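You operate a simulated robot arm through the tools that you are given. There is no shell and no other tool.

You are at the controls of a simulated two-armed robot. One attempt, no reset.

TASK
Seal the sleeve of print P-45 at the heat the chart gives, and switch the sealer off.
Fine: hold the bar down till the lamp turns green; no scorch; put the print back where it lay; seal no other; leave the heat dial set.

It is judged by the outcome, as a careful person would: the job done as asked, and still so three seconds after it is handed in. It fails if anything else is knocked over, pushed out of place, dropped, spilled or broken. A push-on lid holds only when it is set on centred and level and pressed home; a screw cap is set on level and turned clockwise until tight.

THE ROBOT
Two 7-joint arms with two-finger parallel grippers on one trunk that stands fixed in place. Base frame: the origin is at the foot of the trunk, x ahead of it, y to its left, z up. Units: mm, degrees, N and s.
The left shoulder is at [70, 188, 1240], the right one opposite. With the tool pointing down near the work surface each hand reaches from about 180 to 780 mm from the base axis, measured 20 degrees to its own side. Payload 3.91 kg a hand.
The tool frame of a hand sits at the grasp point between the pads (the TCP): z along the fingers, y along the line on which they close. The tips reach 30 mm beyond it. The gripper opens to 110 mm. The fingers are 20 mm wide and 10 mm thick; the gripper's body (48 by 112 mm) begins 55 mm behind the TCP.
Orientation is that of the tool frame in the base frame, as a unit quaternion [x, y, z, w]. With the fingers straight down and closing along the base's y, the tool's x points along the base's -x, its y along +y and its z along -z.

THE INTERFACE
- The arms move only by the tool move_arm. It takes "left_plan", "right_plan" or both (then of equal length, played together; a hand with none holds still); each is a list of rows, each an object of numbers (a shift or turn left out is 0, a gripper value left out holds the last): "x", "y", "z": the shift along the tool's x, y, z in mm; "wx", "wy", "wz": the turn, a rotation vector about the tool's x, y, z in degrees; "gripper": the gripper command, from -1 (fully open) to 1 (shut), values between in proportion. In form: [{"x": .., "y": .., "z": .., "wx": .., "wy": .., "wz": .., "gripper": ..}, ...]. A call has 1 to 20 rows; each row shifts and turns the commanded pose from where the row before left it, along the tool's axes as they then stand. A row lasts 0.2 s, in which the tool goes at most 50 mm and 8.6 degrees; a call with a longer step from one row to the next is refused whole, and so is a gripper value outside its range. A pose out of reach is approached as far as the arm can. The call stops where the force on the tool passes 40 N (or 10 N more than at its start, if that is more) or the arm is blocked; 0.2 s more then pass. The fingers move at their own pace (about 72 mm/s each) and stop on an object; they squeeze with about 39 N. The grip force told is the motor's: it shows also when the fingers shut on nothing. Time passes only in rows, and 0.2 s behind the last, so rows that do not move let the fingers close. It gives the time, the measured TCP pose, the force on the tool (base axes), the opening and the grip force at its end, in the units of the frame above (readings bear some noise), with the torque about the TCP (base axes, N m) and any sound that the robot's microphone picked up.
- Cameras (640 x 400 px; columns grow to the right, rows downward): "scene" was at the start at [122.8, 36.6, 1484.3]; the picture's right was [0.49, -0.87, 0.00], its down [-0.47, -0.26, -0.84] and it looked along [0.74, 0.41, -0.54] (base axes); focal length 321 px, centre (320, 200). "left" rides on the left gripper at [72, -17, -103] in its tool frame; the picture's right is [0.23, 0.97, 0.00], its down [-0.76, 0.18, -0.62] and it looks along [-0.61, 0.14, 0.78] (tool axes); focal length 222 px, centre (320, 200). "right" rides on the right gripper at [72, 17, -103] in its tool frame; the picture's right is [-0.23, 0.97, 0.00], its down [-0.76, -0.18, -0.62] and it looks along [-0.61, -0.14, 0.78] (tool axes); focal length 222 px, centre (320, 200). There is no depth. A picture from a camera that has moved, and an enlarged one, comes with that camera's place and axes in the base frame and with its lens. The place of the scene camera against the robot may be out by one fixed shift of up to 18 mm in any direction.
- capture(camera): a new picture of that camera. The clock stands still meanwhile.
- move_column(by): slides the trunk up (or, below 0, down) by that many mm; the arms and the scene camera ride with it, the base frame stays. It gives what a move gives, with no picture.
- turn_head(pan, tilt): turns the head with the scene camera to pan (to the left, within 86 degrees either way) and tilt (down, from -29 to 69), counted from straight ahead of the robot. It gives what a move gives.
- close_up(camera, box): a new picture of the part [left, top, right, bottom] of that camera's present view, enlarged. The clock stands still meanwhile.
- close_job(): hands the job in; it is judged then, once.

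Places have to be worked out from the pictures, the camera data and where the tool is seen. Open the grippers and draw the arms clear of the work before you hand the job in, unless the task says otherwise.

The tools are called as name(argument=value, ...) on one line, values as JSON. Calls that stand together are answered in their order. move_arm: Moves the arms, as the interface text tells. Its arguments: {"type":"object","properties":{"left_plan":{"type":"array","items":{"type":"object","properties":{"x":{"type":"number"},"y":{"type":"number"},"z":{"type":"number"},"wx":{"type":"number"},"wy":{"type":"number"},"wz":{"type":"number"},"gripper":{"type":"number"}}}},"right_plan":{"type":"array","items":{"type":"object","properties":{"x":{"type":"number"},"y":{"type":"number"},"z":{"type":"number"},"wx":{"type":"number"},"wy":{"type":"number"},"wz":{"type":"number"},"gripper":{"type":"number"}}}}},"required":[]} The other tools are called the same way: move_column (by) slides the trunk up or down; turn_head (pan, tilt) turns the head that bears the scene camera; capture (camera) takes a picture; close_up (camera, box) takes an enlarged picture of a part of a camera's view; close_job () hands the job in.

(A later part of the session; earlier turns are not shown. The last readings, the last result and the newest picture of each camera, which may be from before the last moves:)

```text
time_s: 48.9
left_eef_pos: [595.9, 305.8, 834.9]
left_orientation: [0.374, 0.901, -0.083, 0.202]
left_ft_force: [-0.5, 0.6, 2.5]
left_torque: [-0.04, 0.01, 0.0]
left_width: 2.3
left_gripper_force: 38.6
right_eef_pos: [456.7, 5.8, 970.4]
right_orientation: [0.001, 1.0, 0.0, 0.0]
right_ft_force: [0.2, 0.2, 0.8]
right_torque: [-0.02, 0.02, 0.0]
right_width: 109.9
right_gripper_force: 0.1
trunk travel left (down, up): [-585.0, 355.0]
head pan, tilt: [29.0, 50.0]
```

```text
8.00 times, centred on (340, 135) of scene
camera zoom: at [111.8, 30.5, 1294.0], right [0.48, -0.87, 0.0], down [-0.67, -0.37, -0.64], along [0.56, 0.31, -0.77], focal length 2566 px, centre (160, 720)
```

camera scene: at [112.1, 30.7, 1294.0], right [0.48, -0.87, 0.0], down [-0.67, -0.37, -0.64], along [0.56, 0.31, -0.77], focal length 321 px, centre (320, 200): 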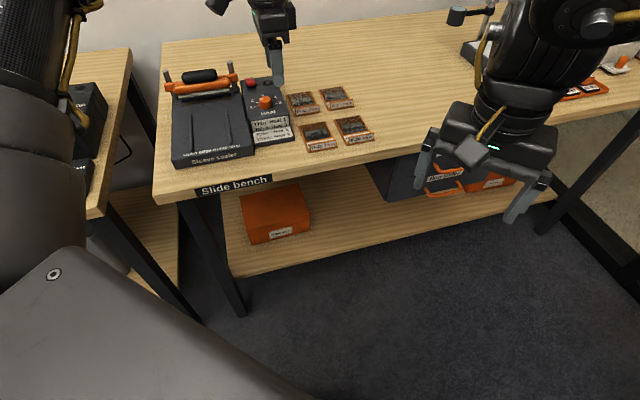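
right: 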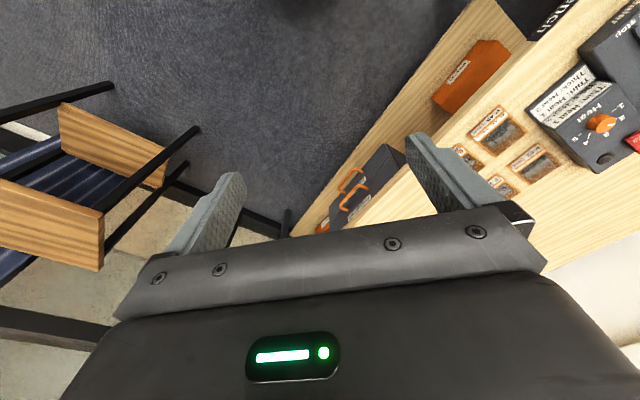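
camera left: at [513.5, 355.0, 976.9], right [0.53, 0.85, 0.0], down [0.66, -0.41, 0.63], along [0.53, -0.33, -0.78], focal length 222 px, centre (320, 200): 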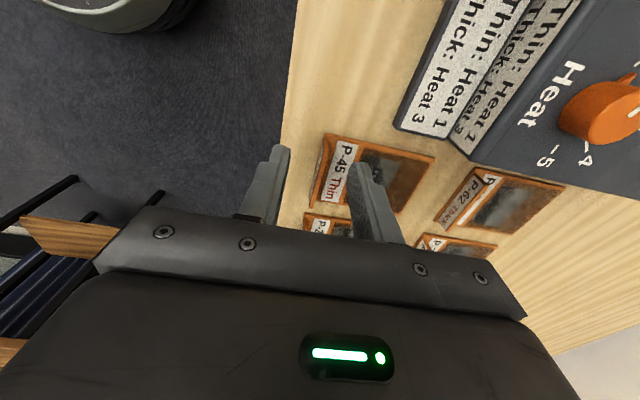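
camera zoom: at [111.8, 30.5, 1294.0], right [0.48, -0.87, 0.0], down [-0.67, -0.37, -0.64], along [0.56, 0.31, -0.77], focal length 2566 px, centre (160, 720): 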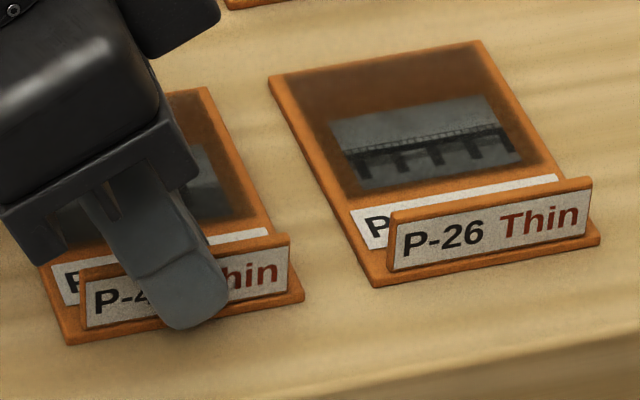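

Firm grip on the tab (2.3 mm), print unmoved. Grip pose to return to: TCP ≈ (596.3, 305.6, 835). Sealer deck works out at z≈825.5, rails centred at r≈−22.5, stop at d≈870. I lift the print straight up, first a little to check it.

move_arm(left_plan=[{"x": -4.26, "z": -9.05}, {"x": -8.5, "z": -18.1}, {"x": -8.5, "z": -18.1}, {}])

capture(camera="left")

capture(camera="scene")

```text
time_s: 49.9
left_eef_pos: [596.5, 305.2, 884.6]
left_orientation: [0.374, 0.901, -0.083, 0.201]
left_ft_force: [-0.9, -0.2, 1.1]
left_torque: [-0.04, 0.04, 0.06]
left_width: 2.3
left_gripper_force: 38.8
right_eef_pos: [456.3, 5.7, 970.4]
right_orientation: [0.0, 1.0, -0.002, 0.001]
right_ft_force: [-0.2, 0.0, -0.3]
right_torque: [-0.03, 0.03, 0.0]
right_width: 110.2
right_gripper_force: 0.0
trunk travel left (down, up): [-585.0, 355.0]
head pan, tilt: [29.0, 50.0]
```

```text
taken
camera left: at [506.1, 370.2, 948.3], right [0.54, 0.83, -0.1], down [0.43, -0.17, 0.89], along [0.72, -0.52, -0.45], focal length 222 px, centre (320, 200)
```

left: 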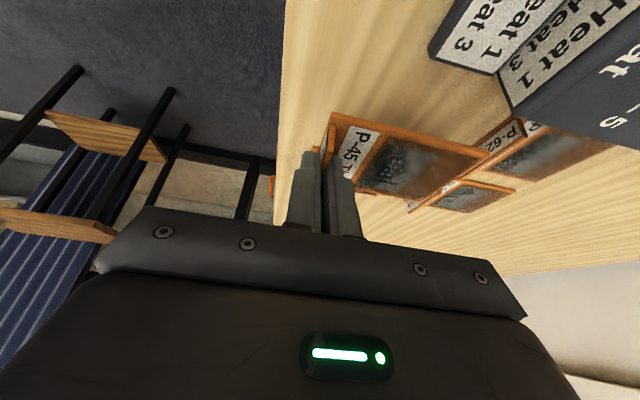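

```text
taken
camera scene: at [112.4, 31.0, 1293.9], right [0.48, -0.87, 0.0], down [-0.67, -0.37, -0.64], along [0.56, 0.31, -0.77], focal length 321 px, centre (320, 200)
```

scene: 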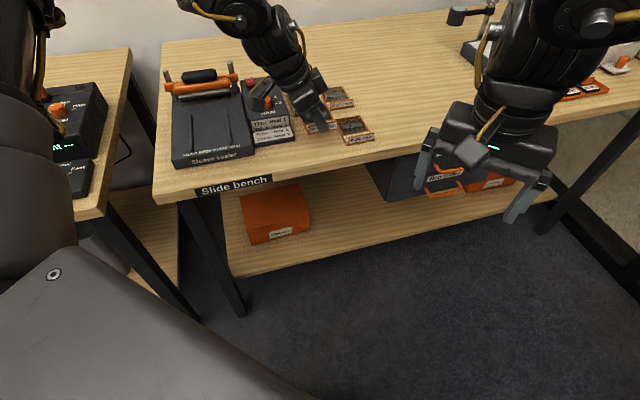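

The print comes up level and firm. I raise it another 60 mm and carry it half-way left across, keeping it in front of the control box.

move_arm(left_plan=[{"x": -8.5, "z": -18.1}, {"x": -8.5, "z": -18.1}, {"x": -8.5, "z": -18.1}, {"x": 27.15, "z": -12.76}, {"x": 27.15, "z": -12.76}, {"x": 27.15, "z": -12.76}, {"x": 27.15, "z": -12.76}, {}])

capture(camera="scene")

```text
time_s: 51.6
left_eef_pos: [511.2, 388.7, 945.1]
left_orientation: [0.374, 0.901, -0.083, 0.202]
left_ft_force: [0.7, -0.1, -0.4]
left_torque: [0.01, 0.03, 0.01]
left_width: 2.4
left_gripper_force: 39.3
right_eef_pos: [457.7, 4.6, 970.6]
right_orientation: [0.0, 1.0, 0.0, 0.0]
right_ft_force: [0.5, -0.2, 0.2]
right_torque: [-0.02, -0.02, 0.03]
right_width: 109.7
right_gripper_force: 0.0
trunk travel left (down, up): [-585.0, 355.0]
head pan, tilt: [29.0, 50.0]
```

```text
taken
camera scene: at [113.0, 29.8, 1293.9], right [0.48, -0.87, 0.0], down [-0.67, -0.37, -0.64], along [0.56, 0.31, -0.77], focal length 321 px, centre (320, 200)
```

scene: 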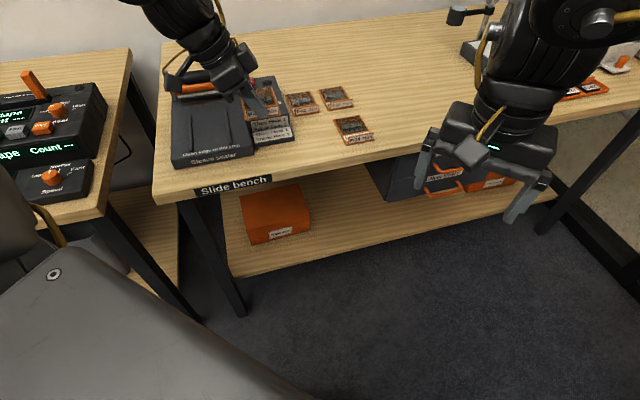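

All well at r≈87. I carry it the other half to r≈−32.5.

move_arm(left_plan=[{"x": 26.9, "z": -12.66}, {"x": 26.9, "z": -12.66}, {"x": 26.9, "z": -12.66}, {"x": 26.9, "z": -12.66}, {}])

capture(camera="left")

close_up(camera="scene", box=[140, 20, 300, 180])

```text
time_s: 52.9
left_eef_pos: [427.1, 474.9, 945.5]
left_orientation: [0.373, 0.902, -0.083, 0.201]
left_ft_force: [0.2, -0.7, 0.2]
left_torque: [0.0, 0.01, 0.04]
left_width: 2.3
left_gripper_force: 38.9
right_eef_pos: [456.6, 4.1, 970.6]
right_orientation: [0.0, 1.0, 0.0, 0.001]
right_ft_force: [0.0, -0.2, 0.4]
right_torque: [0.0, 0.03, -0.02]
right_width: 110.0
right_gripper_force: 0.1
trunk travel left (down, up): [-585.0, 355.0]
head pan, tilt: [29.0, 50.0]
```

```text
taken
camera left: at [337.3, 538.8, 1008.1], right [0.54, 0.83, -0.1], down [0.43, -0.18, 0.89], along [0.72, -0.52, -0.45], focal length 222 px, centre (320, 200)
```

left: 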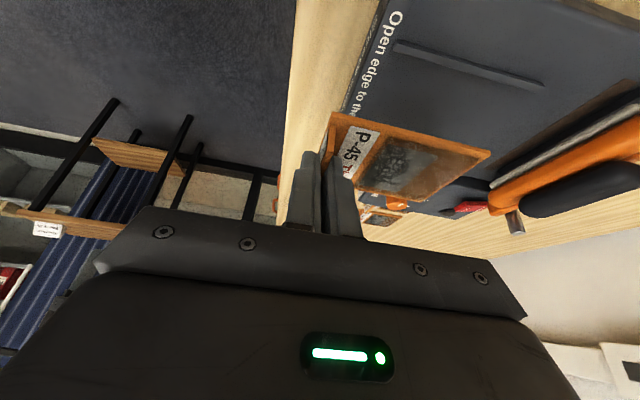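

```text
2.50 times, centred on (220, 100) of scene
camera zoom: at [112.9, 29.9, 1293.9], right [0.48, -0.87, 0.0], down [-0.67, -0.37, -0.64], along [0.56, 0.31, -0.77], focal length 802 px, centre (570, 450)
```

zoom: 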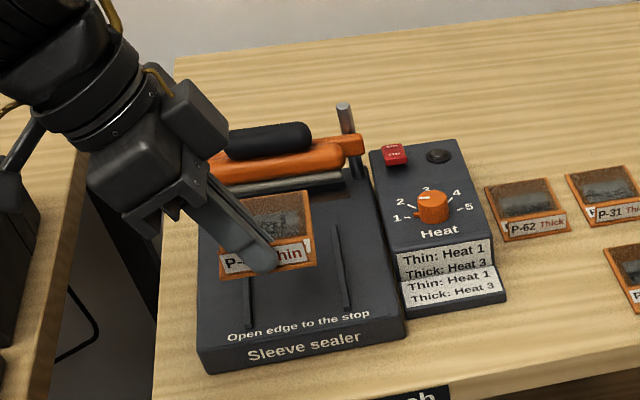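

Print is lined up between the rails laterally (left edge r≈−56 vs rail ≈−62). I move it forward 104 mm while high, then check.

move_arm(left_plan=[{"y": 26}, {"y": 26}, {"y": 26}, {"y": 26}, {}])

capture(camera="left")

close_up(camera="scene", box=[140, 20, 300, 180])

```text
time_s: 54.0
left_eef_pos: [500.4, 549.0, 946.3]
left_orientation: [0.374, 0.901, -0.083, 0.202]
left_ft_force: [-1.1, -0.2, -0.5]
left_torque: [-0.01, 0.02, -0.01]
left_width: 2.7
left_gripper_force: 38.4
right_eef_pos: [456.5, 5.8, 970.7]
right_orientation: [0.0, 1.0, 0.0, 0.0]
right_ft_force: [0.0, 0.2, 0.8]
right_torque: [0.02, -0.01, 0.02]
right_width: 109.7
right_gripper_force: 0.1
trunk travel left (down, up): [-585.0, 355.0]
head pan, tilt: [29.0, 50.0]
```

```text
taken
camera left: at [410.8, 613.1, 1008.7], right [0.54, 0.83, -0.1], down [0.42, -0.17, 0.89], along [0.72, -0.52, -0.45], focal length 222 px, centre (320, 200)
```

left: 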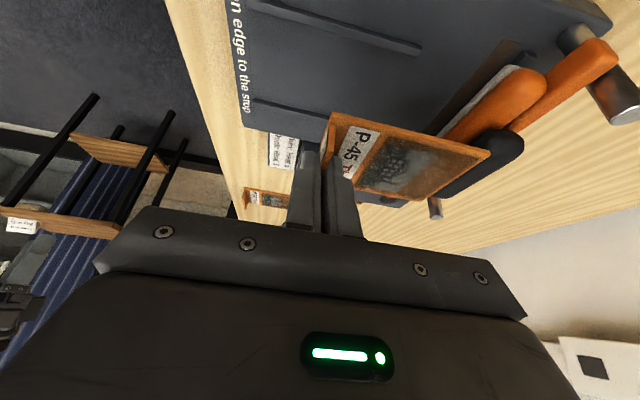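

```text
2.50 times, centred on (220, 100) of scene
camera zoom: at [111.3, 30.8, 1294.1], right [0.48, -0.87, 0.0], down [-0.67, -0.37, -0.64], along [0.56, 0.31, -0.77], focal length 802 px, centre (570, 450)
```

zoom: 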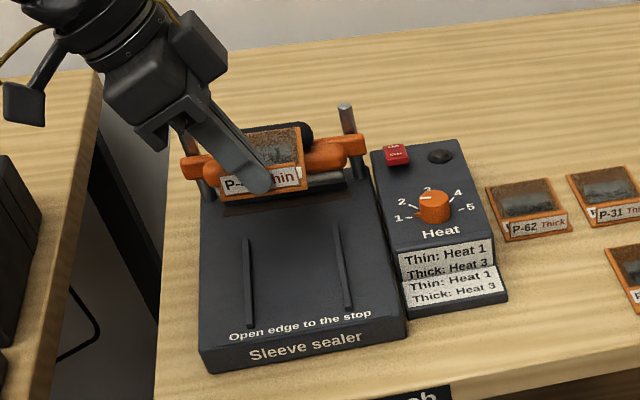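

Good: TCP d=742, r=−34.4. I zoom in to verify rails, stop and bar relative to the print before lowering.

close_up(camera="left", box=[230, 0, 430, 140])

close_up(camera="left", box=[400, 0, 600, 140])

```text
2.86 times, centred on (330, 70) of left
camera zoom: at [410.8, 613.1, 1008.7], right [0.54, 0.83, -0.1], down [0.42, -0.17, 0.89], along [0.72, -0.52, -0.45], focal length 635 px, centre (291, 571)
```

zoom: 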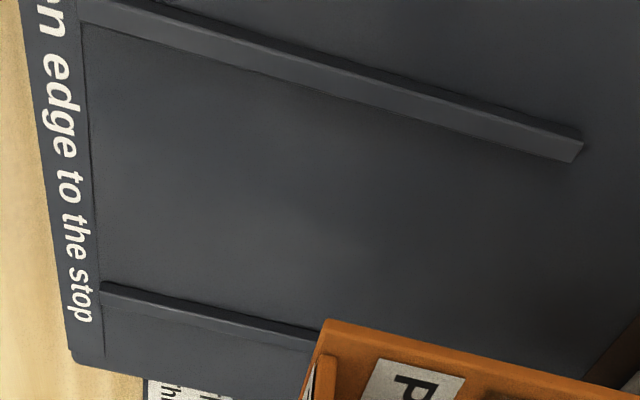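

```text
2.86 times, centred on (500, 70) of left
camera zoom: at [410.8, 613.1, 1008.7], right [0.54, 0.83, -0.1], down [0.42, -0.17, 0.89], along [0.72, -0.52, -0.45], focal length 635 px, centre (-194, 571)
```

zoom: 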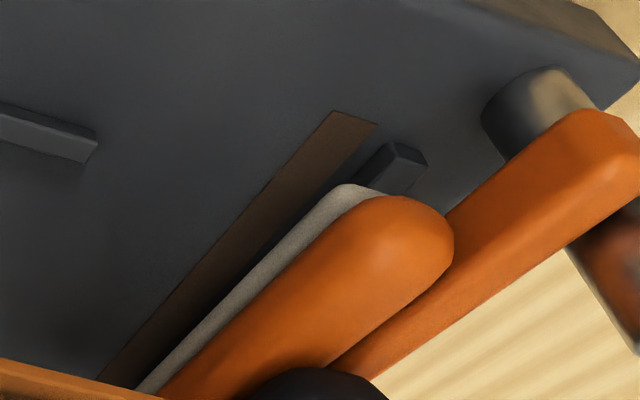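

The lateral margins look fine (±4–7 mm). I back off 6 mm in depth for clearance from the bar, shift +1.4 mm right, and lower ~66 mm so the print is just above the rails.

move_arm(left_plan=[{"y": -6}, {"x": 8.2, "z": 20.3}, {"x": 9.3, "z": 20}, {"x": 9.4, "z": 20}, {}])

capture(camera="left")

close_up(camera="left", box=[230, 0, 520, 200])

close_up(camera="scene", box=[150, 50, 270, 150])

```text
time_s: 55.2
left_eef_pos: [496.1, 543.5, 879.0]
left_orientation: [0.373, 0.902, -0.083, 0.202]
left_ft_force: [-0.2, 0.0, 0.4]
left_torque: [-0.03, 0.0, 0.02]
left_width: 2.2
left_gripper_force: 39.3
right_eef_pos: [456.1, 5.9, 970.3]
right_orientation: [0.0, 1.0, 0.0, 0.0]
right_ft_force: [0.0, 0.0, 0.1]
right_torque: [0.0, -0.01, -0.01]
right_width: 109.7
right_gripper_force: 0.0
trunk travel left (down, up): [-585.0, 355.0]
head pan, tilt: [29.0, 50.0]
```

```text
taken
camera left: at [406.9, 607.9, 942.3], right [0.54, 0.83, -0.1], down [0.42, -0.17, 0.89], along [0.72, -0.52, -0.45], focal length 222 px, centre (320, 200)
```

left: 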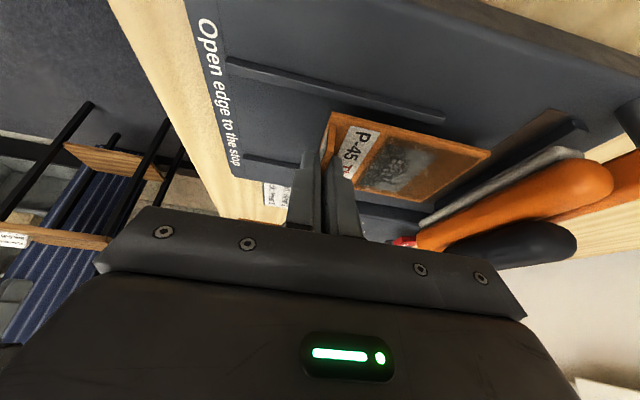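

```text
2.00 times, centred on (375, 100) of left
camera zoom: at [406.9, 607.9, 942.3], right [0.54, 0.83, -0.1], down [0.42, -0.17, 0.89], along [0.72, -0.52, -0.45], focal length 444 px, centre (210, 400)
```

zoom: 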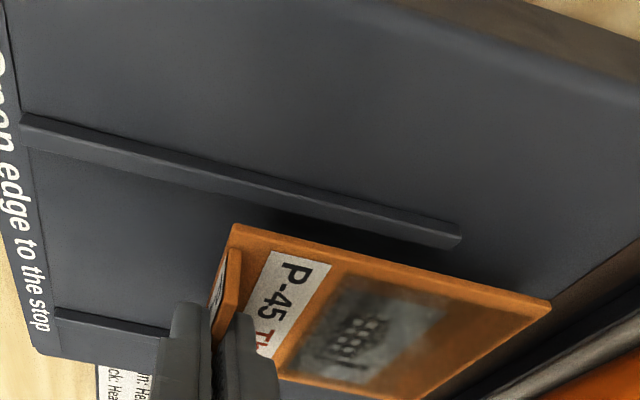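

```text
4.00 times, centred on (210, 100) of scene
camera zoom: at [111.9, 30.6, 1294.0], right [0.48, -0.87, 0.0], down [-0.67, -0.37, -0.64], along [0.56, 0.31, -0.77], focal length 1283 px, centre (760, 600)
```

zoom: 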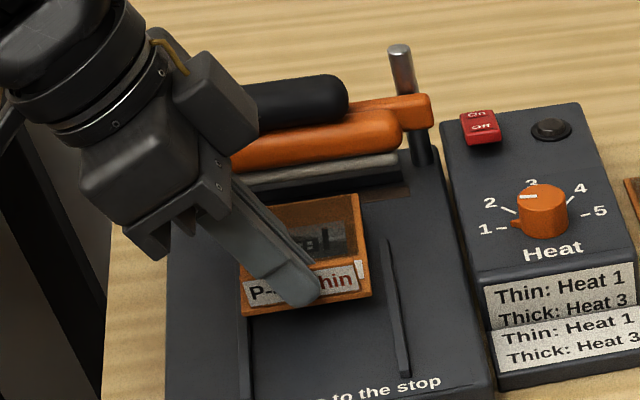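

Comparing print and rails in the same pictures (hand and scene), the print needs to go ~4.5 mm to the right to be centred. I shift it and lower 9 mm.

move_arm(left_plan=[{"x": -4.07, "z": 1.9}, {"x": 1.92, "z": 4.07}, {"x": 1.92, "z": 4.07}, {}])

close_up(camera="left", box=[230, 0, 520, 200])

close_up(camera="scene", box=[180, 80, 270, 155])

```text
time_s: 56.2
left_eef_pos: [500.3, 540.4, 870.6]
left_orientation: [0.374, 0.902, -0.083, 0.202]
left_ft_force: [0.2, 0.2, -0.5]
left_torque: [0.0, 0.01, 0.0]
left_width: 2.1
left_gripper_force: 39.2
right_eef_pos: [458.0, 5.9, 970.6]
right_orientation: [0.0, 1.0, -0.001, 0.0]
right_ft_force: [0.1, 0.0, -0.5]
right_torque: [0.03, 0.0, 0.01]
right_width: 110.1
right_gripper_force: 0.0
trunk travel left (down, up): [-585.0, 355.0]
head pan, tilt: [29.0, 50.0]
```

```text
2.00 times, centred on (375, 100) of left
camera zoom: at [410.6, 604.3, 933.4], right [0.54, 0.83, -0.1], down [0.42, -0.17, 0.89], along [0.72, -0.52, -0.45], focal length 444 px, centre (210, 400)
```

zoom: 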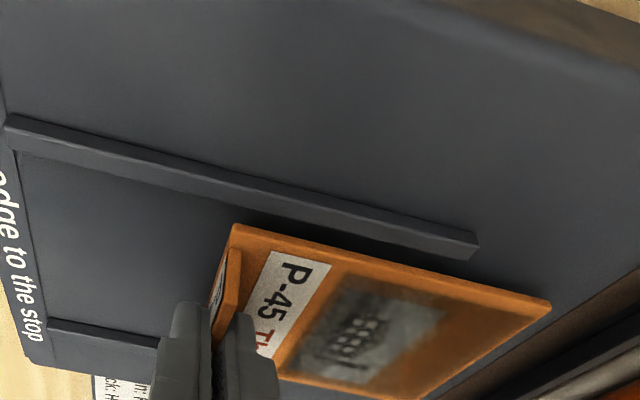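

```text
5.33 times, centred on (225, 118) of scene
camera zoom: at [112.0, 30.7, 1294.0], right [0.48, -0.87, 0.0], down [-0.67, -0.37, -0.64], along [0.56, 0.31, -0.77], focal length 1711 px, centre (827, 640)
```

zoom: 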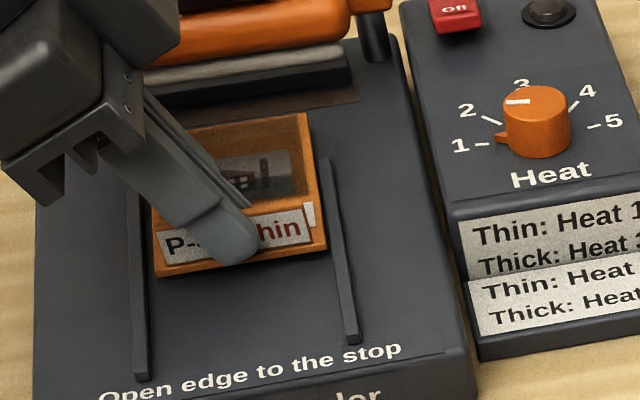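

Now the print is centred between the rails with ~4.6 mm each side. I lower in small steps until it touches the deck.

move_arm(left_plan=[{"x": 0.85, "z": 1.81}, {"x": 0.64, "z": 1.36}, {}])

close_up(camera="scene", box=[180, 80, 270, 155])

```text
time_s: 57.0
left_eef_pos: [500.4, 540.9, 867.7]
left_orientation: [0.373, 0.902, -0.083, 0.201]
left_ft_force: [0.2, 0.3, -0.2]
left_torque: [-0.01, 0.0, 0.02]
left_width: 2.2
left_gripper_force: 38.8
right_eef_pos: [457.9, 5.9, 970.2]
right_orientation: [-0.001, 1.0, -0.001, 0.0]
right_ft_force: [-1.0, -0.1, 0.1]
right_torque: [-0.02, 0.01, -0.01]
right_width: 109.9
right_gripper_force: 0.1
trunk travel left (down, up): [-585.0, 355.0]
head pan, tilt: [29.0, 50.0]
```

```text
5.33 times, centred on (225, 118) of scene
camera zoom: at [112.1, 30.8, 1294.0], right [0.48, -0.87, 0.0], down [-0.67, -0.37, -0.64], along [0.56, 0.31, -0.77], focal length 1711 px, centre (827, 640)
```

zoom: 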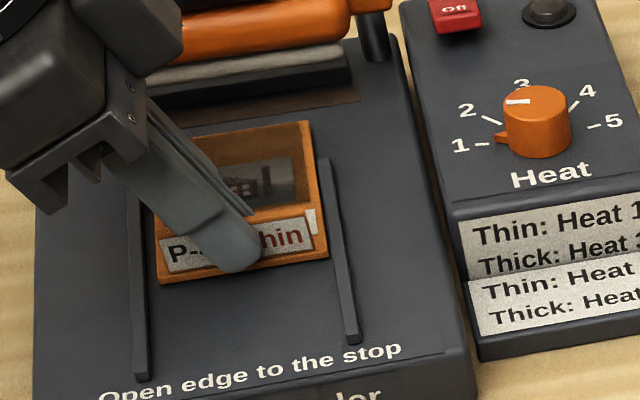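

No contact yet; I go on down in 1.5 mm steps.

move_arm(left_plan=[{"x": 0.64, "z": 1.36}, {}])

move_arm(left_plan=[{"x": 0.5, "z": 1.0}, {}])

close_up(camera="scene", box=[180, 80, 270, 155])

```text
time_s: 57.6
left_eef_pos: [500.3, 539.2, 865.6]
left_orientation: [0.373, 0.902, -0.083, 0.202]
left_ft_force: [-0.9, -0.3, 0.2]
left_torque: [-0.06, -0.01, 0.0]
left_width: 2.7
left_gripper_force: 38.7
right_eef_pos: [457.0, 7.0, 970.3]
right_orientation: [-0.001, 1.0, -0.001, 0.0]
right_ft_force: [-0.2, -1.1, 0.7]
right_torque: [-0.01, 0.0, 0.01]
right_width: 109.9
right_gripper_force: 0.1
trunk travel left (down, up): [-585.0, 355.0]
head pan, tilt: [29.0, 50.0]
```

```text
time_s: 58.2
left_eef_pos: [500.3, 540.0, 865.2]
left_orientation: [0.373, 0.902, -0.082, 0.203]
left_ft_force: [0.1, 0.8, 4.3]
left_torque: [-0.02, 0.0, -0.01]
left_width: 2.4
left_gripper_force: 39.0
right_eef_pos: [457.4, 5.7, 971.2]
right_orientation: [-0.001, 1.0, -0.001, 0.0]
right_ft_force: [-0.7, 0.6, 0.9]
right_torque: [-0.01, 0.0, 0.01]
right_width: 110.2
right_gripper_force: 0.1
trunk travel left (down, up): [-585.0, 355.0]
head pan, tilt: [29.0, 50.0]
```

```text
5.33 times, centred on (225, 118) of scene
camera zoom: at [111.6, 30.4, 1294.1], right [0.48, -0.87, 0.0], down [-0.67, -0.37, -0.64], along [0.56, 0.31, -0.77], focal length 1711 px, centre (827, 640)
```

zoom: 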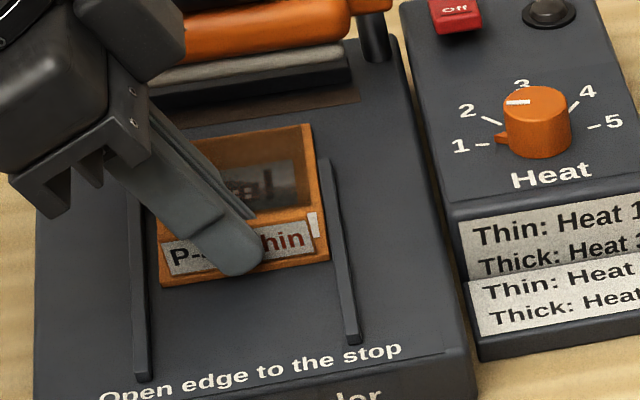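

Touchdown at TCP z≈865 with 4 N. I ease up 1 mm and slide the print forward 30 mm toward the stop.

move_arm(left_plan=[{"x": -0.5, "z": -1.0}, {"y": 10}, {"y": 10}, {"y": 10}, {}])

close_up(camera="scene", box=[170, 60, 270, 140])

capture(camera="left")

```text
time_s: 59.5
left_eef_pos: [521.4, 561.4, 865.5]
left_orientation: [0.373, 0.902, -0.083, 0.202]
left_ft_force: [0.5, -0.9, 0.6]
left_torque: [-0.02, -0.02, -0.01]
left_width: 2.5
left_gripper_force: 39.3
right_eef_pos: [457.3, 6.1, 970.3]
right_orientation: [0.0, 1.0, 0.0, 0.0]
right_ft_force: [-0.4, 0.3, -1.5]
right_torque: [-0.01, 0.02, -0.02]
right_width: 109.9
right_gripper_force: 0.1
trunk travel left (down, up): [-585.0, 355.0]
head pan, tilt: [29.0, 50.0]
```

```text
5.00 times, centred on (220, 100) of scene
camera zoom: at [111.9, 30.7, 1294.0], right [0.48, -0.87, 0.0], down [-0.67, -0.37, -0.64], along [0.56, 0.31, -0.77], focal length 1604 px, centre (820, 700)
```

zoom: 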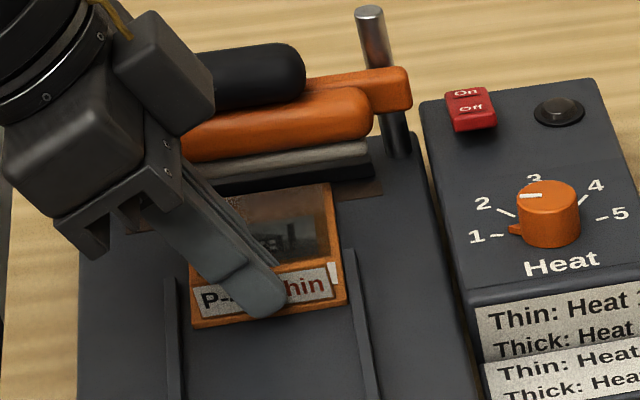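

```text
taken
camera left: at [432.0, 625.7, 928.1], right [0.54, 0.83, -0.1], down [0.42, -0.17, 0.89], along [0.72, -0.52, -0.45], focal length 222 px, centre (320, 200)
```

left: 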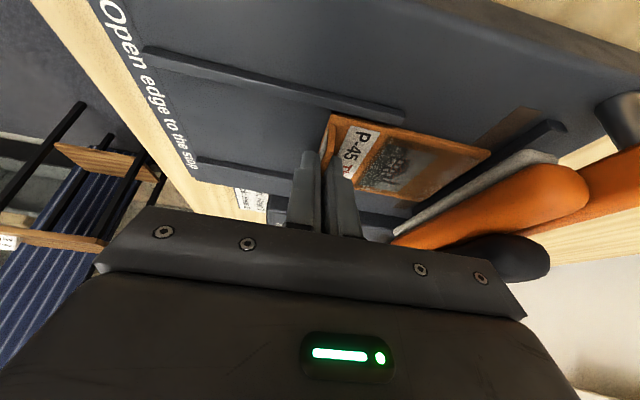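

Close to the stop now (a few mm left). I advance in 1.5 mm steps and watch the force.

move_arm(left_plan=[{"y": 1.5}, {"y": 1.5}, {}])

move_arm(left_plan=[{"y": 1.5}, {}])

move_arm(left_plan=[{"y": 1.5}, {}])

close_up(camera="left", box=[370, 60, 600, 220])

close_up(camera="scene", box=[190, 70, 260, 125])

```text
time_s: 60.2
left_eef_pos: [524.9, 563.2, 865.6]
left_orientation: [0.374, 0.901, -0.083, 0.202]
left_ft_force: [0.6, 0.0, 0.0]
left_torque: [0.0, 0.0, 0.02]
left_width: 2.3
left_gripper_force: 39.3
right_eef_pos: [455.7, 5.8, 969.9]
right_orientation: [0.0, 1.0, 0.0, 0.0]
right_ft_force: [0.5, -0.3, -0.7]
right_torque: [-0.01, 0.0, 0.02]
right_width: 109.9
right_gripper_force: 0.1
trunk travel left (down, up): [-585.0, 355.0]
head pan, tilt: [29.0, 50.0]
```

```text
time_s: 60.9
left_eef_pos: [524.9, 564.1, 866.2]
left_orientation: [0.373, 0.902, -0.082, 0.201]
left_ft_force: [0.0, -0.2, -0.6]
left_torque: [-0.02, 0.01, -0.02]
left_width: 2.3
left_gripper_force: 38.9
right_eef_pos: [456.3, 6.3, 970.2]
right_orientation: [-0.001, 1.0, -0.001, -0.001]
right_ft_force: [-0.1, -0.4, 0.1]
right_torque: [-0.01, -0.04, -0.02]
right_width: 109.9
right_gripper_force: 0.0
trunk travel left (down, up): [-585.0, 355.0]
head pan, tilt: [29.0, 50.0]
```

```text
time_s: 61.5
left_eef_pos: [524.8, 564.6, 866.1]
left_orientation: [0.374, 0.902, -0.083, 0.201]
left_ft_force: [-2.8, -3.5, -0.7]
left_torque: [-0.19, 0.11, 0.09]
left_width: 2.5
left_gripper_force: 38.8
right_eef_pos: [456.8, 5.0, 971.4]
right_orientation: [-0.001, 1.0, -0.001, 0.0]
right_ft_force: [-0.1, 0.2, -0.7]
right_torque: [-0.01, 0.0, 0.01]
right_width: 110.0
right_gripper_force: 0.0
trunk travel left (down, up): [-585.0, 355.0]
head pan, tilt: [29.0, 50.0]
```

```text
2.50 times, centred on (485, 140) of left
camera zoom: at [435.7, 628.9, 928.6], right [0.54, 0.83, -0.1], down [0.42, -0.17, 0.89], along [0.72, -0.52, -0.45], focal length 555 px, centre (-92, 350)
```

zoom: 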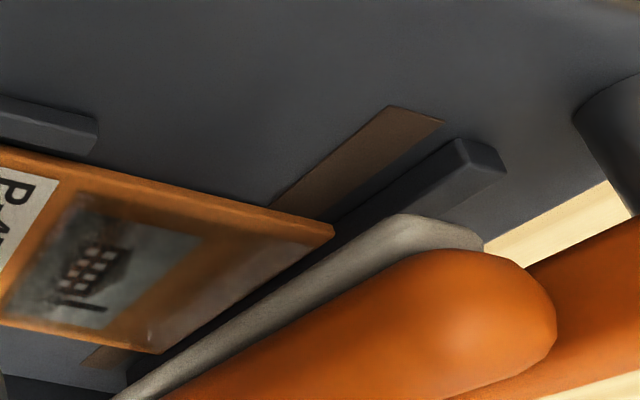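

```text
7.27 times, centred on (225, 98) of scene
camera zoom: at [111.6, 30.3, 1294.0], right [0.48, -0.87, 0.0], down [-0.67, -0.37, -0.64], along [0.56, 0.31, -0.77], focal length 2333 px, centre (1011, 946)
```

zoom: 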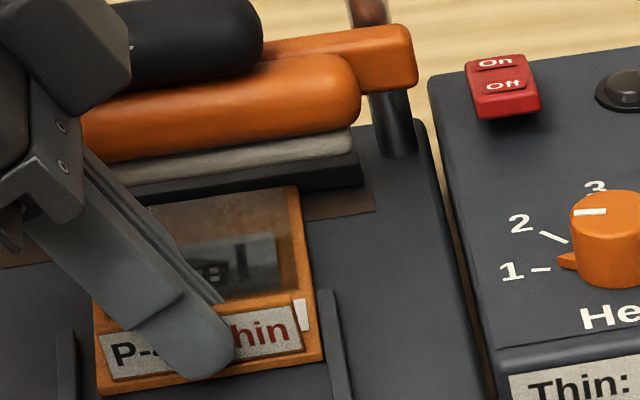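

The print has met the stop (≈4.5 N against it) at TCP d≈770. I lower the last millimetre onto the deck and open the fingers.

move_arm(left_plan=[{"x": 0.4, "z": 0.9}, {}, {"gripper": 0.8}, {"gripper": 0.6}, {"gripper": 0.4}, {}])

close_up(camera="left", box=[230, 60, 520, 240])

close_up(camera="scene", box=[170, 60, 270, 140])

```text
time_s: 62.9
left_eef_pos: [525.8, 564.3, 865.1]
left_orientation: [0.374, 0.901, -0.083, 0.202]
left_ft_force: [-0.1, -0.3, 1.8]
left_torque: [0.03, -0.01, 0.01]
left_width: 32.6
left_gripper_force: 0.0
right_eef_pos: [457.6, 4.6, 970.8]
right_orientation: [0.0, 1.0, 0.0, 0.0]
right_ft_force: [0.3, 0.7, -0.6]
right_torque: [-0.01, -0.01, 0.05]
right_width: 110.0
right_gripper_force: 0.1
trunk travel left (down, up): [-585.0, 355.0]
head pan, tilt: [29.0, 50.0]
```

```text
2.21 times, centred on (375, 150) of left
camera zoom: at [435.8, 629.4, 927.8], right [0.54, 0.83, -0.09], down [0.42, -0.17, 0.89], along [0.72, -0.52, -0.45], focal length 490 px, centre (199, 310)
```

zoom: 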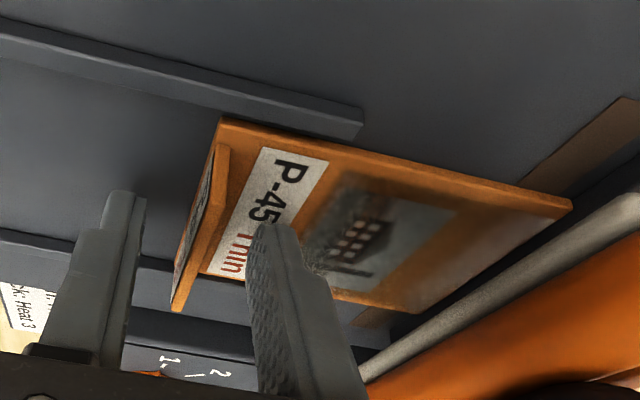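

```text
5.00 times, centred on (220, 100) of scene
camera zoom: at [111.7, 30.4, 1294.0], right [0.48, -0.87, 0.0], down [-0.67, -0.37, -0.64], along [0.56, 0.31, -0.77], focal length 1604 px, centre (820, 700)
```

zoom: 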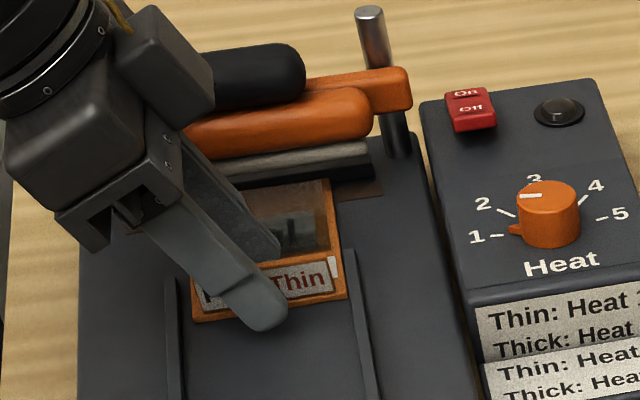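

Released; the print lies against the stop between the rails. I raise the hand straight up off the tab, then take the sideways lean out and lean it forward instead for the bar.

move_arm(left_plan=[{"x": -4.3, "z": -9.05}, {"x": -12.8, "z": -27.2}, {"x": -12.8, "z": -27.2}, {"x": -12.8, "z": -27.2}, {}])

close_up(camera="scene", box=[170, 60, 270, 140])

capture(camera="left")

```text
time_s: 64.0
left_eef_pos: [526.4, 565.1, 964.5]
left_orientation: [0.373, 0.902, -0.083, 0.201]
left_ft_force: [-0.4, -0.1, 0.3]
left_torque: [-0.02, 0.02, -0.02]
left_width: 33.0
left_gripper_force: 0.0
right_eef_pos: [456.0, 6.4, 971.2]
right_orientation: [0.0, 1.0, -0.001, 0.0]
right_ft_force: [-0.8, 0.6, 0.3]
right_torque: [0.0, -0.03, -0.02]
right_width: 109.8
right_gripper_force: 0.1
trunk travel left (down, up): [-585.0, 355.0]
head pan, tilt: [29.0, 50.0]
```

```text
5.00 times, centred on (220, 100) of scene
camera zoom: at [112.4, 31.4, 1293.9], right [0.48, -0.87, 0.0], down [-0.67, -0.37, -0.64], along [0.56, 0.31, -0.77], focal length 1604 px, centre (820, 700)
```

zoom: 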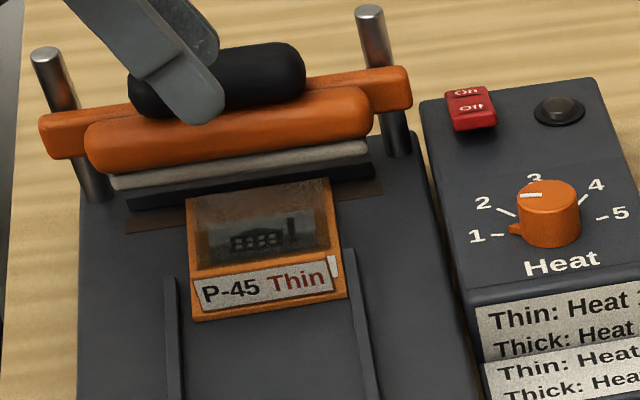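

```text
taken
camera left: at [436.7, 629.9, 1027.7], right [0.54, 0.83, -0.1], down [0.42, -0.17, 0.89], along [0.72, -0.52, -0.45], focal length 222 px, centre (320, 200)
```

left: 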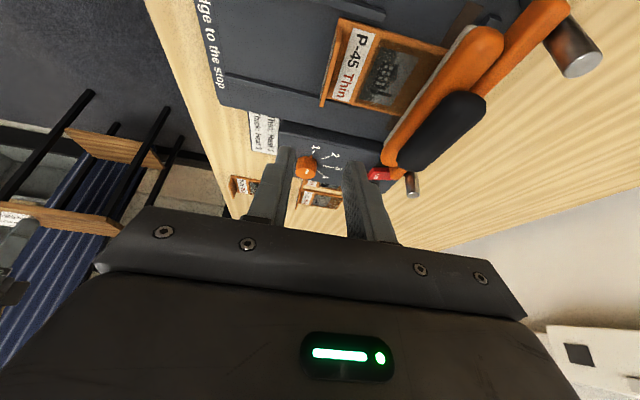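

The print sits well at the stop. I move back 40 mm, straighten the hand, lean it forward ~27° and close the fingers.

move_arm(left_plan=[{"y": -20}, {"y": -20}, {"wy": 8.4}, {"wy": 8.4}, {"wy": 8.4, "gripper": 1}, {"wx": -8.4}, {"wx": -8.4}, {"wx": -8.4}, {}, {}])

capture(camera="scene")

capture(camera="left")

```text
time_s: 66.2
left_eef_pos: [498.0, 537.6, 964.9]
left_orientation: [0.373, 0.901, 0.202, 0.084]
left_ft_force: [0.8, -0.8, 0.3]
left_torque: [-0.04, 0.01, -0.01]
left_width: 0.1
left_gripper_force: 37.6
right_eef_pos: [457.4, 5.7, 970.3]
right_orientation: [-0.001, 1.0, 0.001, 0.0]
right_ft_force: [-0.5, 0.5, 0.5]
right_torque: [0.01, 0.04, -0.01]
right_width: 110.0
right_gripper_force: 0.1
trunk travel left (down, up): [-585.0, 355.0]
head pan, tilt: [29.0, 50.0]
```

```text
taken
camera scene: at [112.2, 30.5, 1294.0], right [0.48, -0.87, 0.0], down [-0.67, -0.37, -0.64], along [0.56, 0.31, -0.77], focal length 321 px, centre (320, 200)
```

scene: 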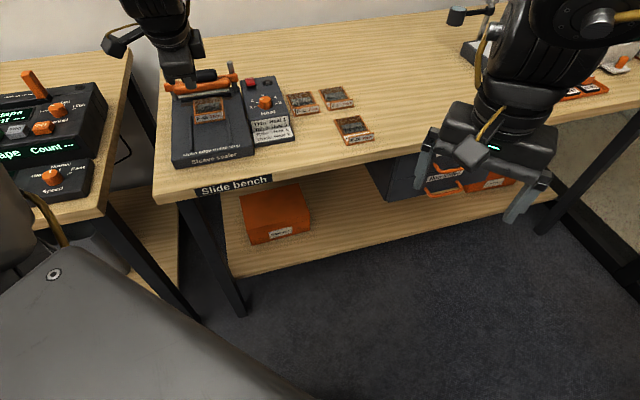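

```text
taken
camera left: at [404.0, 544.8, 1051.1], right [0.46, 0.78, 0.42], down [0.46, -0.61, 0.64], along [0.76, -0.1, -0.65], focal length 222 px, centre (320, 200)
```

left: 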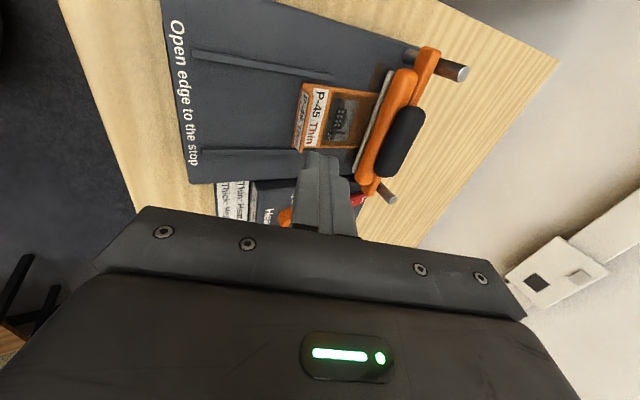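

Forward lean of 25.6° is in. The press point: handle centre ≈ bench (860, −22, 893). I bring the closed tips over it to about 15 mm above the handle.

move_arm(left_plan=[{"x": -1.6, "y": 22.95, "z": 14.95}, {"x": -1.6, "y": 22.95, "z": 14.95}, {"x": -1.6, "y": 22.95, "z": 14.95}, {"x": -1.6, "y": 22.95, "z": 14.95}, {}])

close_up(camera="scene", box=[150, 30, 290, 130])

capture(camera="left")

```text
time_s: 67.5
left_eef_pos: [578.2, 608.4, 949.9]
left_orientation: [0.374, 0.901, 0.202, 0.084]
left_ft_force: [-1.3, -0.8, 0.1]
left_torque: [0.0, -0.01, 0.03]
left_width: 0.1
left_gripper_force: 37.9
right_eef_pos: [456.3, 5.0, 970.7]
right_orientation: [0.0, 1.0, 0.0, 0.0]
right_ft_force: [-0.2, -0.3, -0.1]
right_torque: [0.01, 0.02, 0.0]
right_width: 110.0
right_gripper_force: 0.1
trunk travel left (down, up): [-585.0, 355.0]
head pan, tilt: [29.0, 50.0]
```

```text
4.00 times, centred on (220, 80) of scene
camera zoom: at [111.2, 30.3, 1294.1], right [0.48, -0.87, 0.0], down [-0.67, -0.37, -0.64], along [0.56, 0.31, -0.77], focal length 1283 px, centre (720, 680)
```

zoom: 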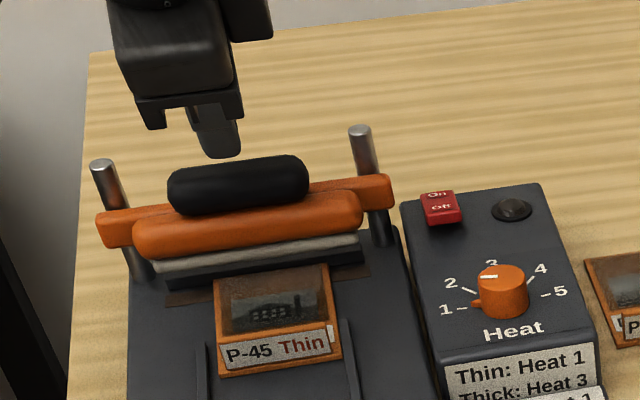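

```text
taken
camera left: at [485.0, 616.8, 1036.5], right [0.46, 0.78, 0.42], down [0.46, -0.61, 0.64], along [0.76, -0.1, -0.65], focal length 222 px, centre (320, 200)
```

left: 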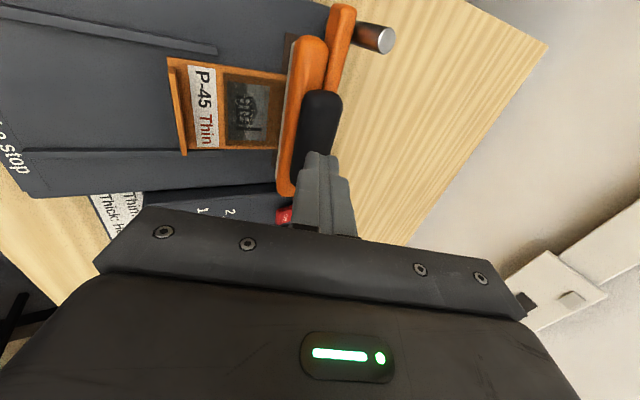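

The tips are over the handle, though ~4–5 mm left of its middle by the scene view. I shift 4 mm right and descend 13 mm.

move_arm(left_plan=[{"x": -4}, {"y": -2.8, "z": 5.86}, {"y": -2.8, "z": 5.86}, {}])

close_up(camera="scene", box=[150, 30, 290, 130])

```text
time_s: 68.5
left_eef_pos: [580.6, 604.8, 935.7]
left_orientation: [0.373, 0.902, 0.202, 0.084]
left_ft_force: [0.2, 0.3, -1.2]
left_torque: [0.0, -0.01, -0.02]
left_width: 0.2
left_gripper_force: 38.1
right_eef_pos: [457.5, 4.7, 970.7]
right_orientation: [0.0, 1.0, -0.001, 0.001]
right_ft_force: [-0.7, -0.5, -0.7]
right_torque: [0.05, 0.01, -0.01]
right_width: 110.1
right_gripper_force: 0.1
trunk travel left (down, up): [-585.0, 355.0]
head pan, tilt: [29.0, 50.0]
```

```text
4.00 times, centred on (220, 80) of scene
camera zoom: at [112.0, 30.6, 1294.0], right [0.48, -0.87, 0.0], down [-0.67, -0.37, -0.64], along [0.56, 0.31, -0.77], focal length 1283 px, centre (720, 680)
```

zoom: 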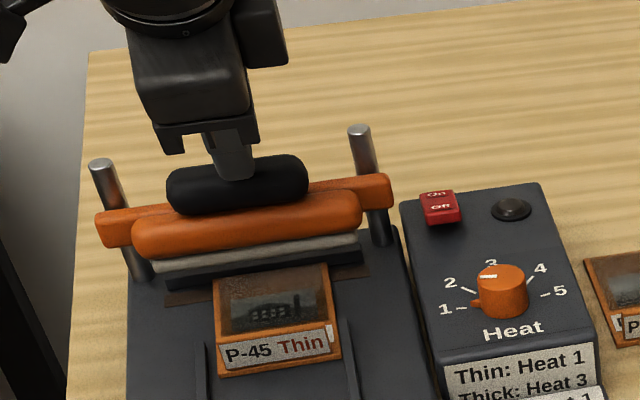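

Tips are centred right above the handle. I step down 3 mm at a time to find contact and feel the spring.

move_arm(left_plan=[{"y": -1.28, "z": 2.7}, {"y": -1.28, "z": 2.7}, {}])

```text
time_s: 69.2
left_eef_pos: [581.8, 605.1, 929.5]
left_orientation: [0.374, 0.901, 0.203, 0.084]
left_ft_force: [1.1, -0.9, 2.1]
left_torque: [0.02, 0.0, 0.03]
left_width: 0.1
left_gripper_force: 38.0
right_eef_pos: [457.4, 5.9, 971.2]
right_orientation: [0.0, 1.0, 0.0, 0.0]
right_ft_force: [0.1, -0.6, -0.4]
right_torque: [0.01, 0.01, 0.03]
right_width: 110.2
right_gripper_force: 0.0
trunk travel left (down, up): [-585.0, 355.0]
head pan, tilt: [29.0, 50.0]
```

Light contact (~2 N). I press on down 12 mm and look.

move_arm(left_plan=[{"y": -1.7, "z": 3.6}, {"y": -1.7, "z": 3.6}, {"y": -1.7, "z": 3.6}])

close_up(camera="scene", box=[150, 30, 290, 130])

```text
time_s: 70.0
left_eef_pos: [581.0, 605.3, 920.1]
left_orientation: [0.373, 0.902, 0.203, 0.084]
left_ft_force: [1.8, 0.1, 5.4]
left_torque: [0.01, -0.04, -0.02]
left_width: 0.0
left_gripper_force: 37.7
right_eef_pos: [456.9, 3.8, 972.5]
right_orientation: [0.0, 1.0, 0.0, 0.0]
right_ft_force: [-0.7, -1.2, 0.2]
right_torque: [0.02, -0.01, -0.02]
right_width: 110.2
right_gripper_force: 0.0
trunk travel left (down, up): [-585.0, 355.0]
head pan, tilt: [29.0, 50.0]
```

```text
4.00 times, centred on (220, 80) of scene
camera zoom: at [111.7, 30.2, 1294.1], right [0.48, -0.87, 0.0], down [-0.67, -0.37, -0.64], along [0.56, 0.31, -0.77], focal length 1283 px, centre (720, 680)
```

zoom: 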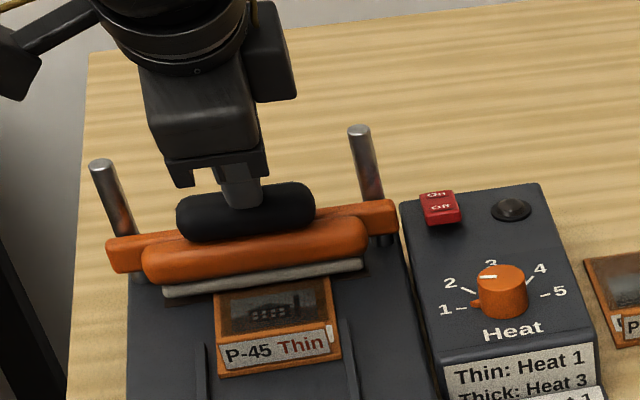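

The bar slides down smoothly against a light spring (~5 N). I continue until it meets the print and the force rises.

move_arm(left_plan=[{"y": -1.7, "z": 3.6}, {"y": -1.28, "z": 2.7}])

close_up(camera="scene", box=[150, 30, 290, 130])

```text
time_s: 70.7
left_eef_pos: [581.3, 605.1, 916.4]
left_orientation: [0.371, 0.902, 0.205, 0.085]
left_ft_force: [2.1, 5.3, 22.9]
left_torque: [0.38, -0.05, -0.06]
left_width: 0.0
left_gripper_force: 38.0
right_eef_pos: [454.5, 4.3, 971.2]
right_orientation: [0.0, 1.0, 0.001, 0.0]
right_ft_force: [0.3, 0.8, 0.5]
right_torque: [0.01, 0.0, -0.01]
right_width: 110.1
right_gripper_force: 0.1
trunk travel left (down, up): [-585.0, 355.0]
head pan, tilt: [29.0, 50.0]
```

```text
4.00 times, centred on (220, 80) of scene
camera zoom: at [109.8, 28.7, 1294.6], right [0.49, -0.87, 0.0], down [-0.67, -0.37, -0.64], along [0.56, 0.31, -0.76], focal length 1283 px, centre (720, 680)
```

zoom: 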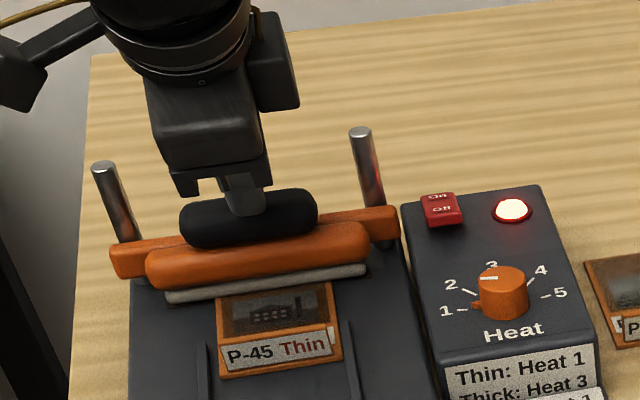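

The bar is down on the sleeve (23 N) and the lamp has lit red: sealing. I hold still and check the lamp in short intervals.

move_arm(left_plan=[{}, {}])

close_up(camera="scene", box=[150, 30, 290, 130])

```text
time_s: 71.2
left_eef_pos: [579.7, 603.4, 915.4]
left_orientation: [0.373, 0.901, 0.204, 0.085]
left_ft_force: [5.0, 7.1, 28.1]
left_torque: [0.55, -0.11, -0.05]
left_width: 0.1
left_gripper_force: 37.5
right_eef_pos: [455.1, 2.7, 971.6]
right_orientation: [-0.001, 1.0, 0.001, 0.001]
right_ft_force: [0.0, 0.3, 0.3]
right_torque: [0.02, -0.01, 0.02]
right_width: 110.0
right_gripper_force: 0.0
trunk travel left (down, up): [-585.0, 355.0]
head pan, tilt: [29.0, 50.0]
```

```text
4.00 times, centred on (220, 80) of scene
camera zoom: at [109.5, 28.3, 1294.5], right [0.48, -0.87, 0.0], down [-0.67, -0.37, -0.64], along [0.56, 0.31, -0.76], focal length 1283 px, centre (720, 680)
```

zoom: 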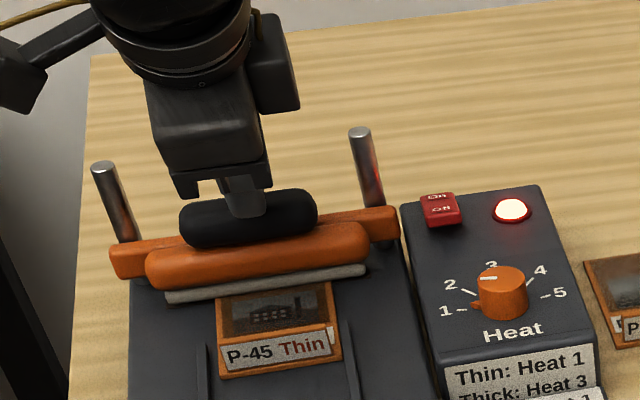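

Lamp still red; force steady at ~29 N. I keep holding.

move_arm(left_plan=[{}, {}])

close_up(camera="scene", box=[230, 60, 290, 110])

```text
time_s: 71.8
left_eef_pos: [580.6, 603.5, 914.7]
left_orientation: [0.373, 0.901, 0.204, 0.086]
left_ft_force: [1.3, 3.5, 29.1]
left_torque: [0.31, -0.22, 0.02]
left_width: 0.2
left_gripper_force: 37.4
right_eef_pos: [455.8, 3.4, 971.8]
right_orientation: [-0.001, 1.0, 0.001, 0.0]
right_ft_force: [-0.2, 0.7, -0.1]
right_torque: [-0.01, 0.0, 0.02]
right_width: 109.7
right_gripper_force: 0.0
trunk travel left (down, up): [-585.0, 355.0]
head pan, tilt: [29.0, 50.0]
```

```text
8.00 times, centred on (260, 85) of scene
camera zoom: at [109.2, 27.8, 1294.4], right [0.48, -0.87, 0.0], down [-0.67, -0.37, -0.65], along [0.56, 0.31, -0.76], focal length 2566 px, centre (800, 1120)
```

zoom: 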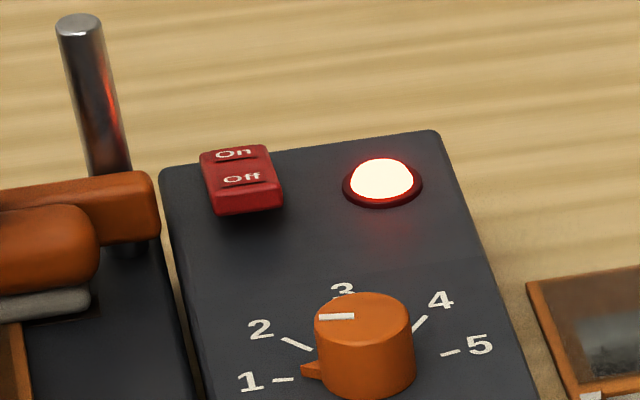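

Still glowing red. I hold on another half second or so.

move_arm(left_plan=[{}, {}])

close_up(camera="scene", box=[230, 60, 290, 110])

```text
time_s: 72.5
left_eef_pos: [580.8, 603.3, 915.2]
left_orientation: [0.373, 0.901, 0.204, 0.085]
left_ft_force: [0.7, 0.8, 26.2]
left_torque: [0.17, -0.13, 0.0]
left_width: 0.0
left_gripper_force: 38.2
right_eef_pos: [454.8, 2.2, 972.2]
right_orientation: [0.0, 1.0, 0.001, 0.001]
right_ft_force: [0.6, -0.3, 1.1]
right_torque: [-0.01, 0.0, 0.0]
right_width: 110.3
right_gripper_force: 0.1
trunk travel left (down, up): [-585.0, 355.0]
head pan, tilt: [29.0, 50.0]
```

```text
8.00 times, centred on (260, 85) of scene
camera zoom: at [108.9, 27.4, 1294.4], right [0.48, -0.87, 0.0], down [-0.67, -0.37, -0.65], along [0.56, 0.31, -0.76], focal length 2566 px, centre (800, 1120)
```

zoom: 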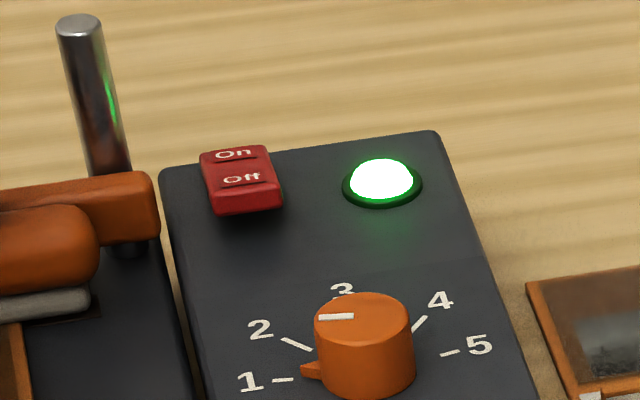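

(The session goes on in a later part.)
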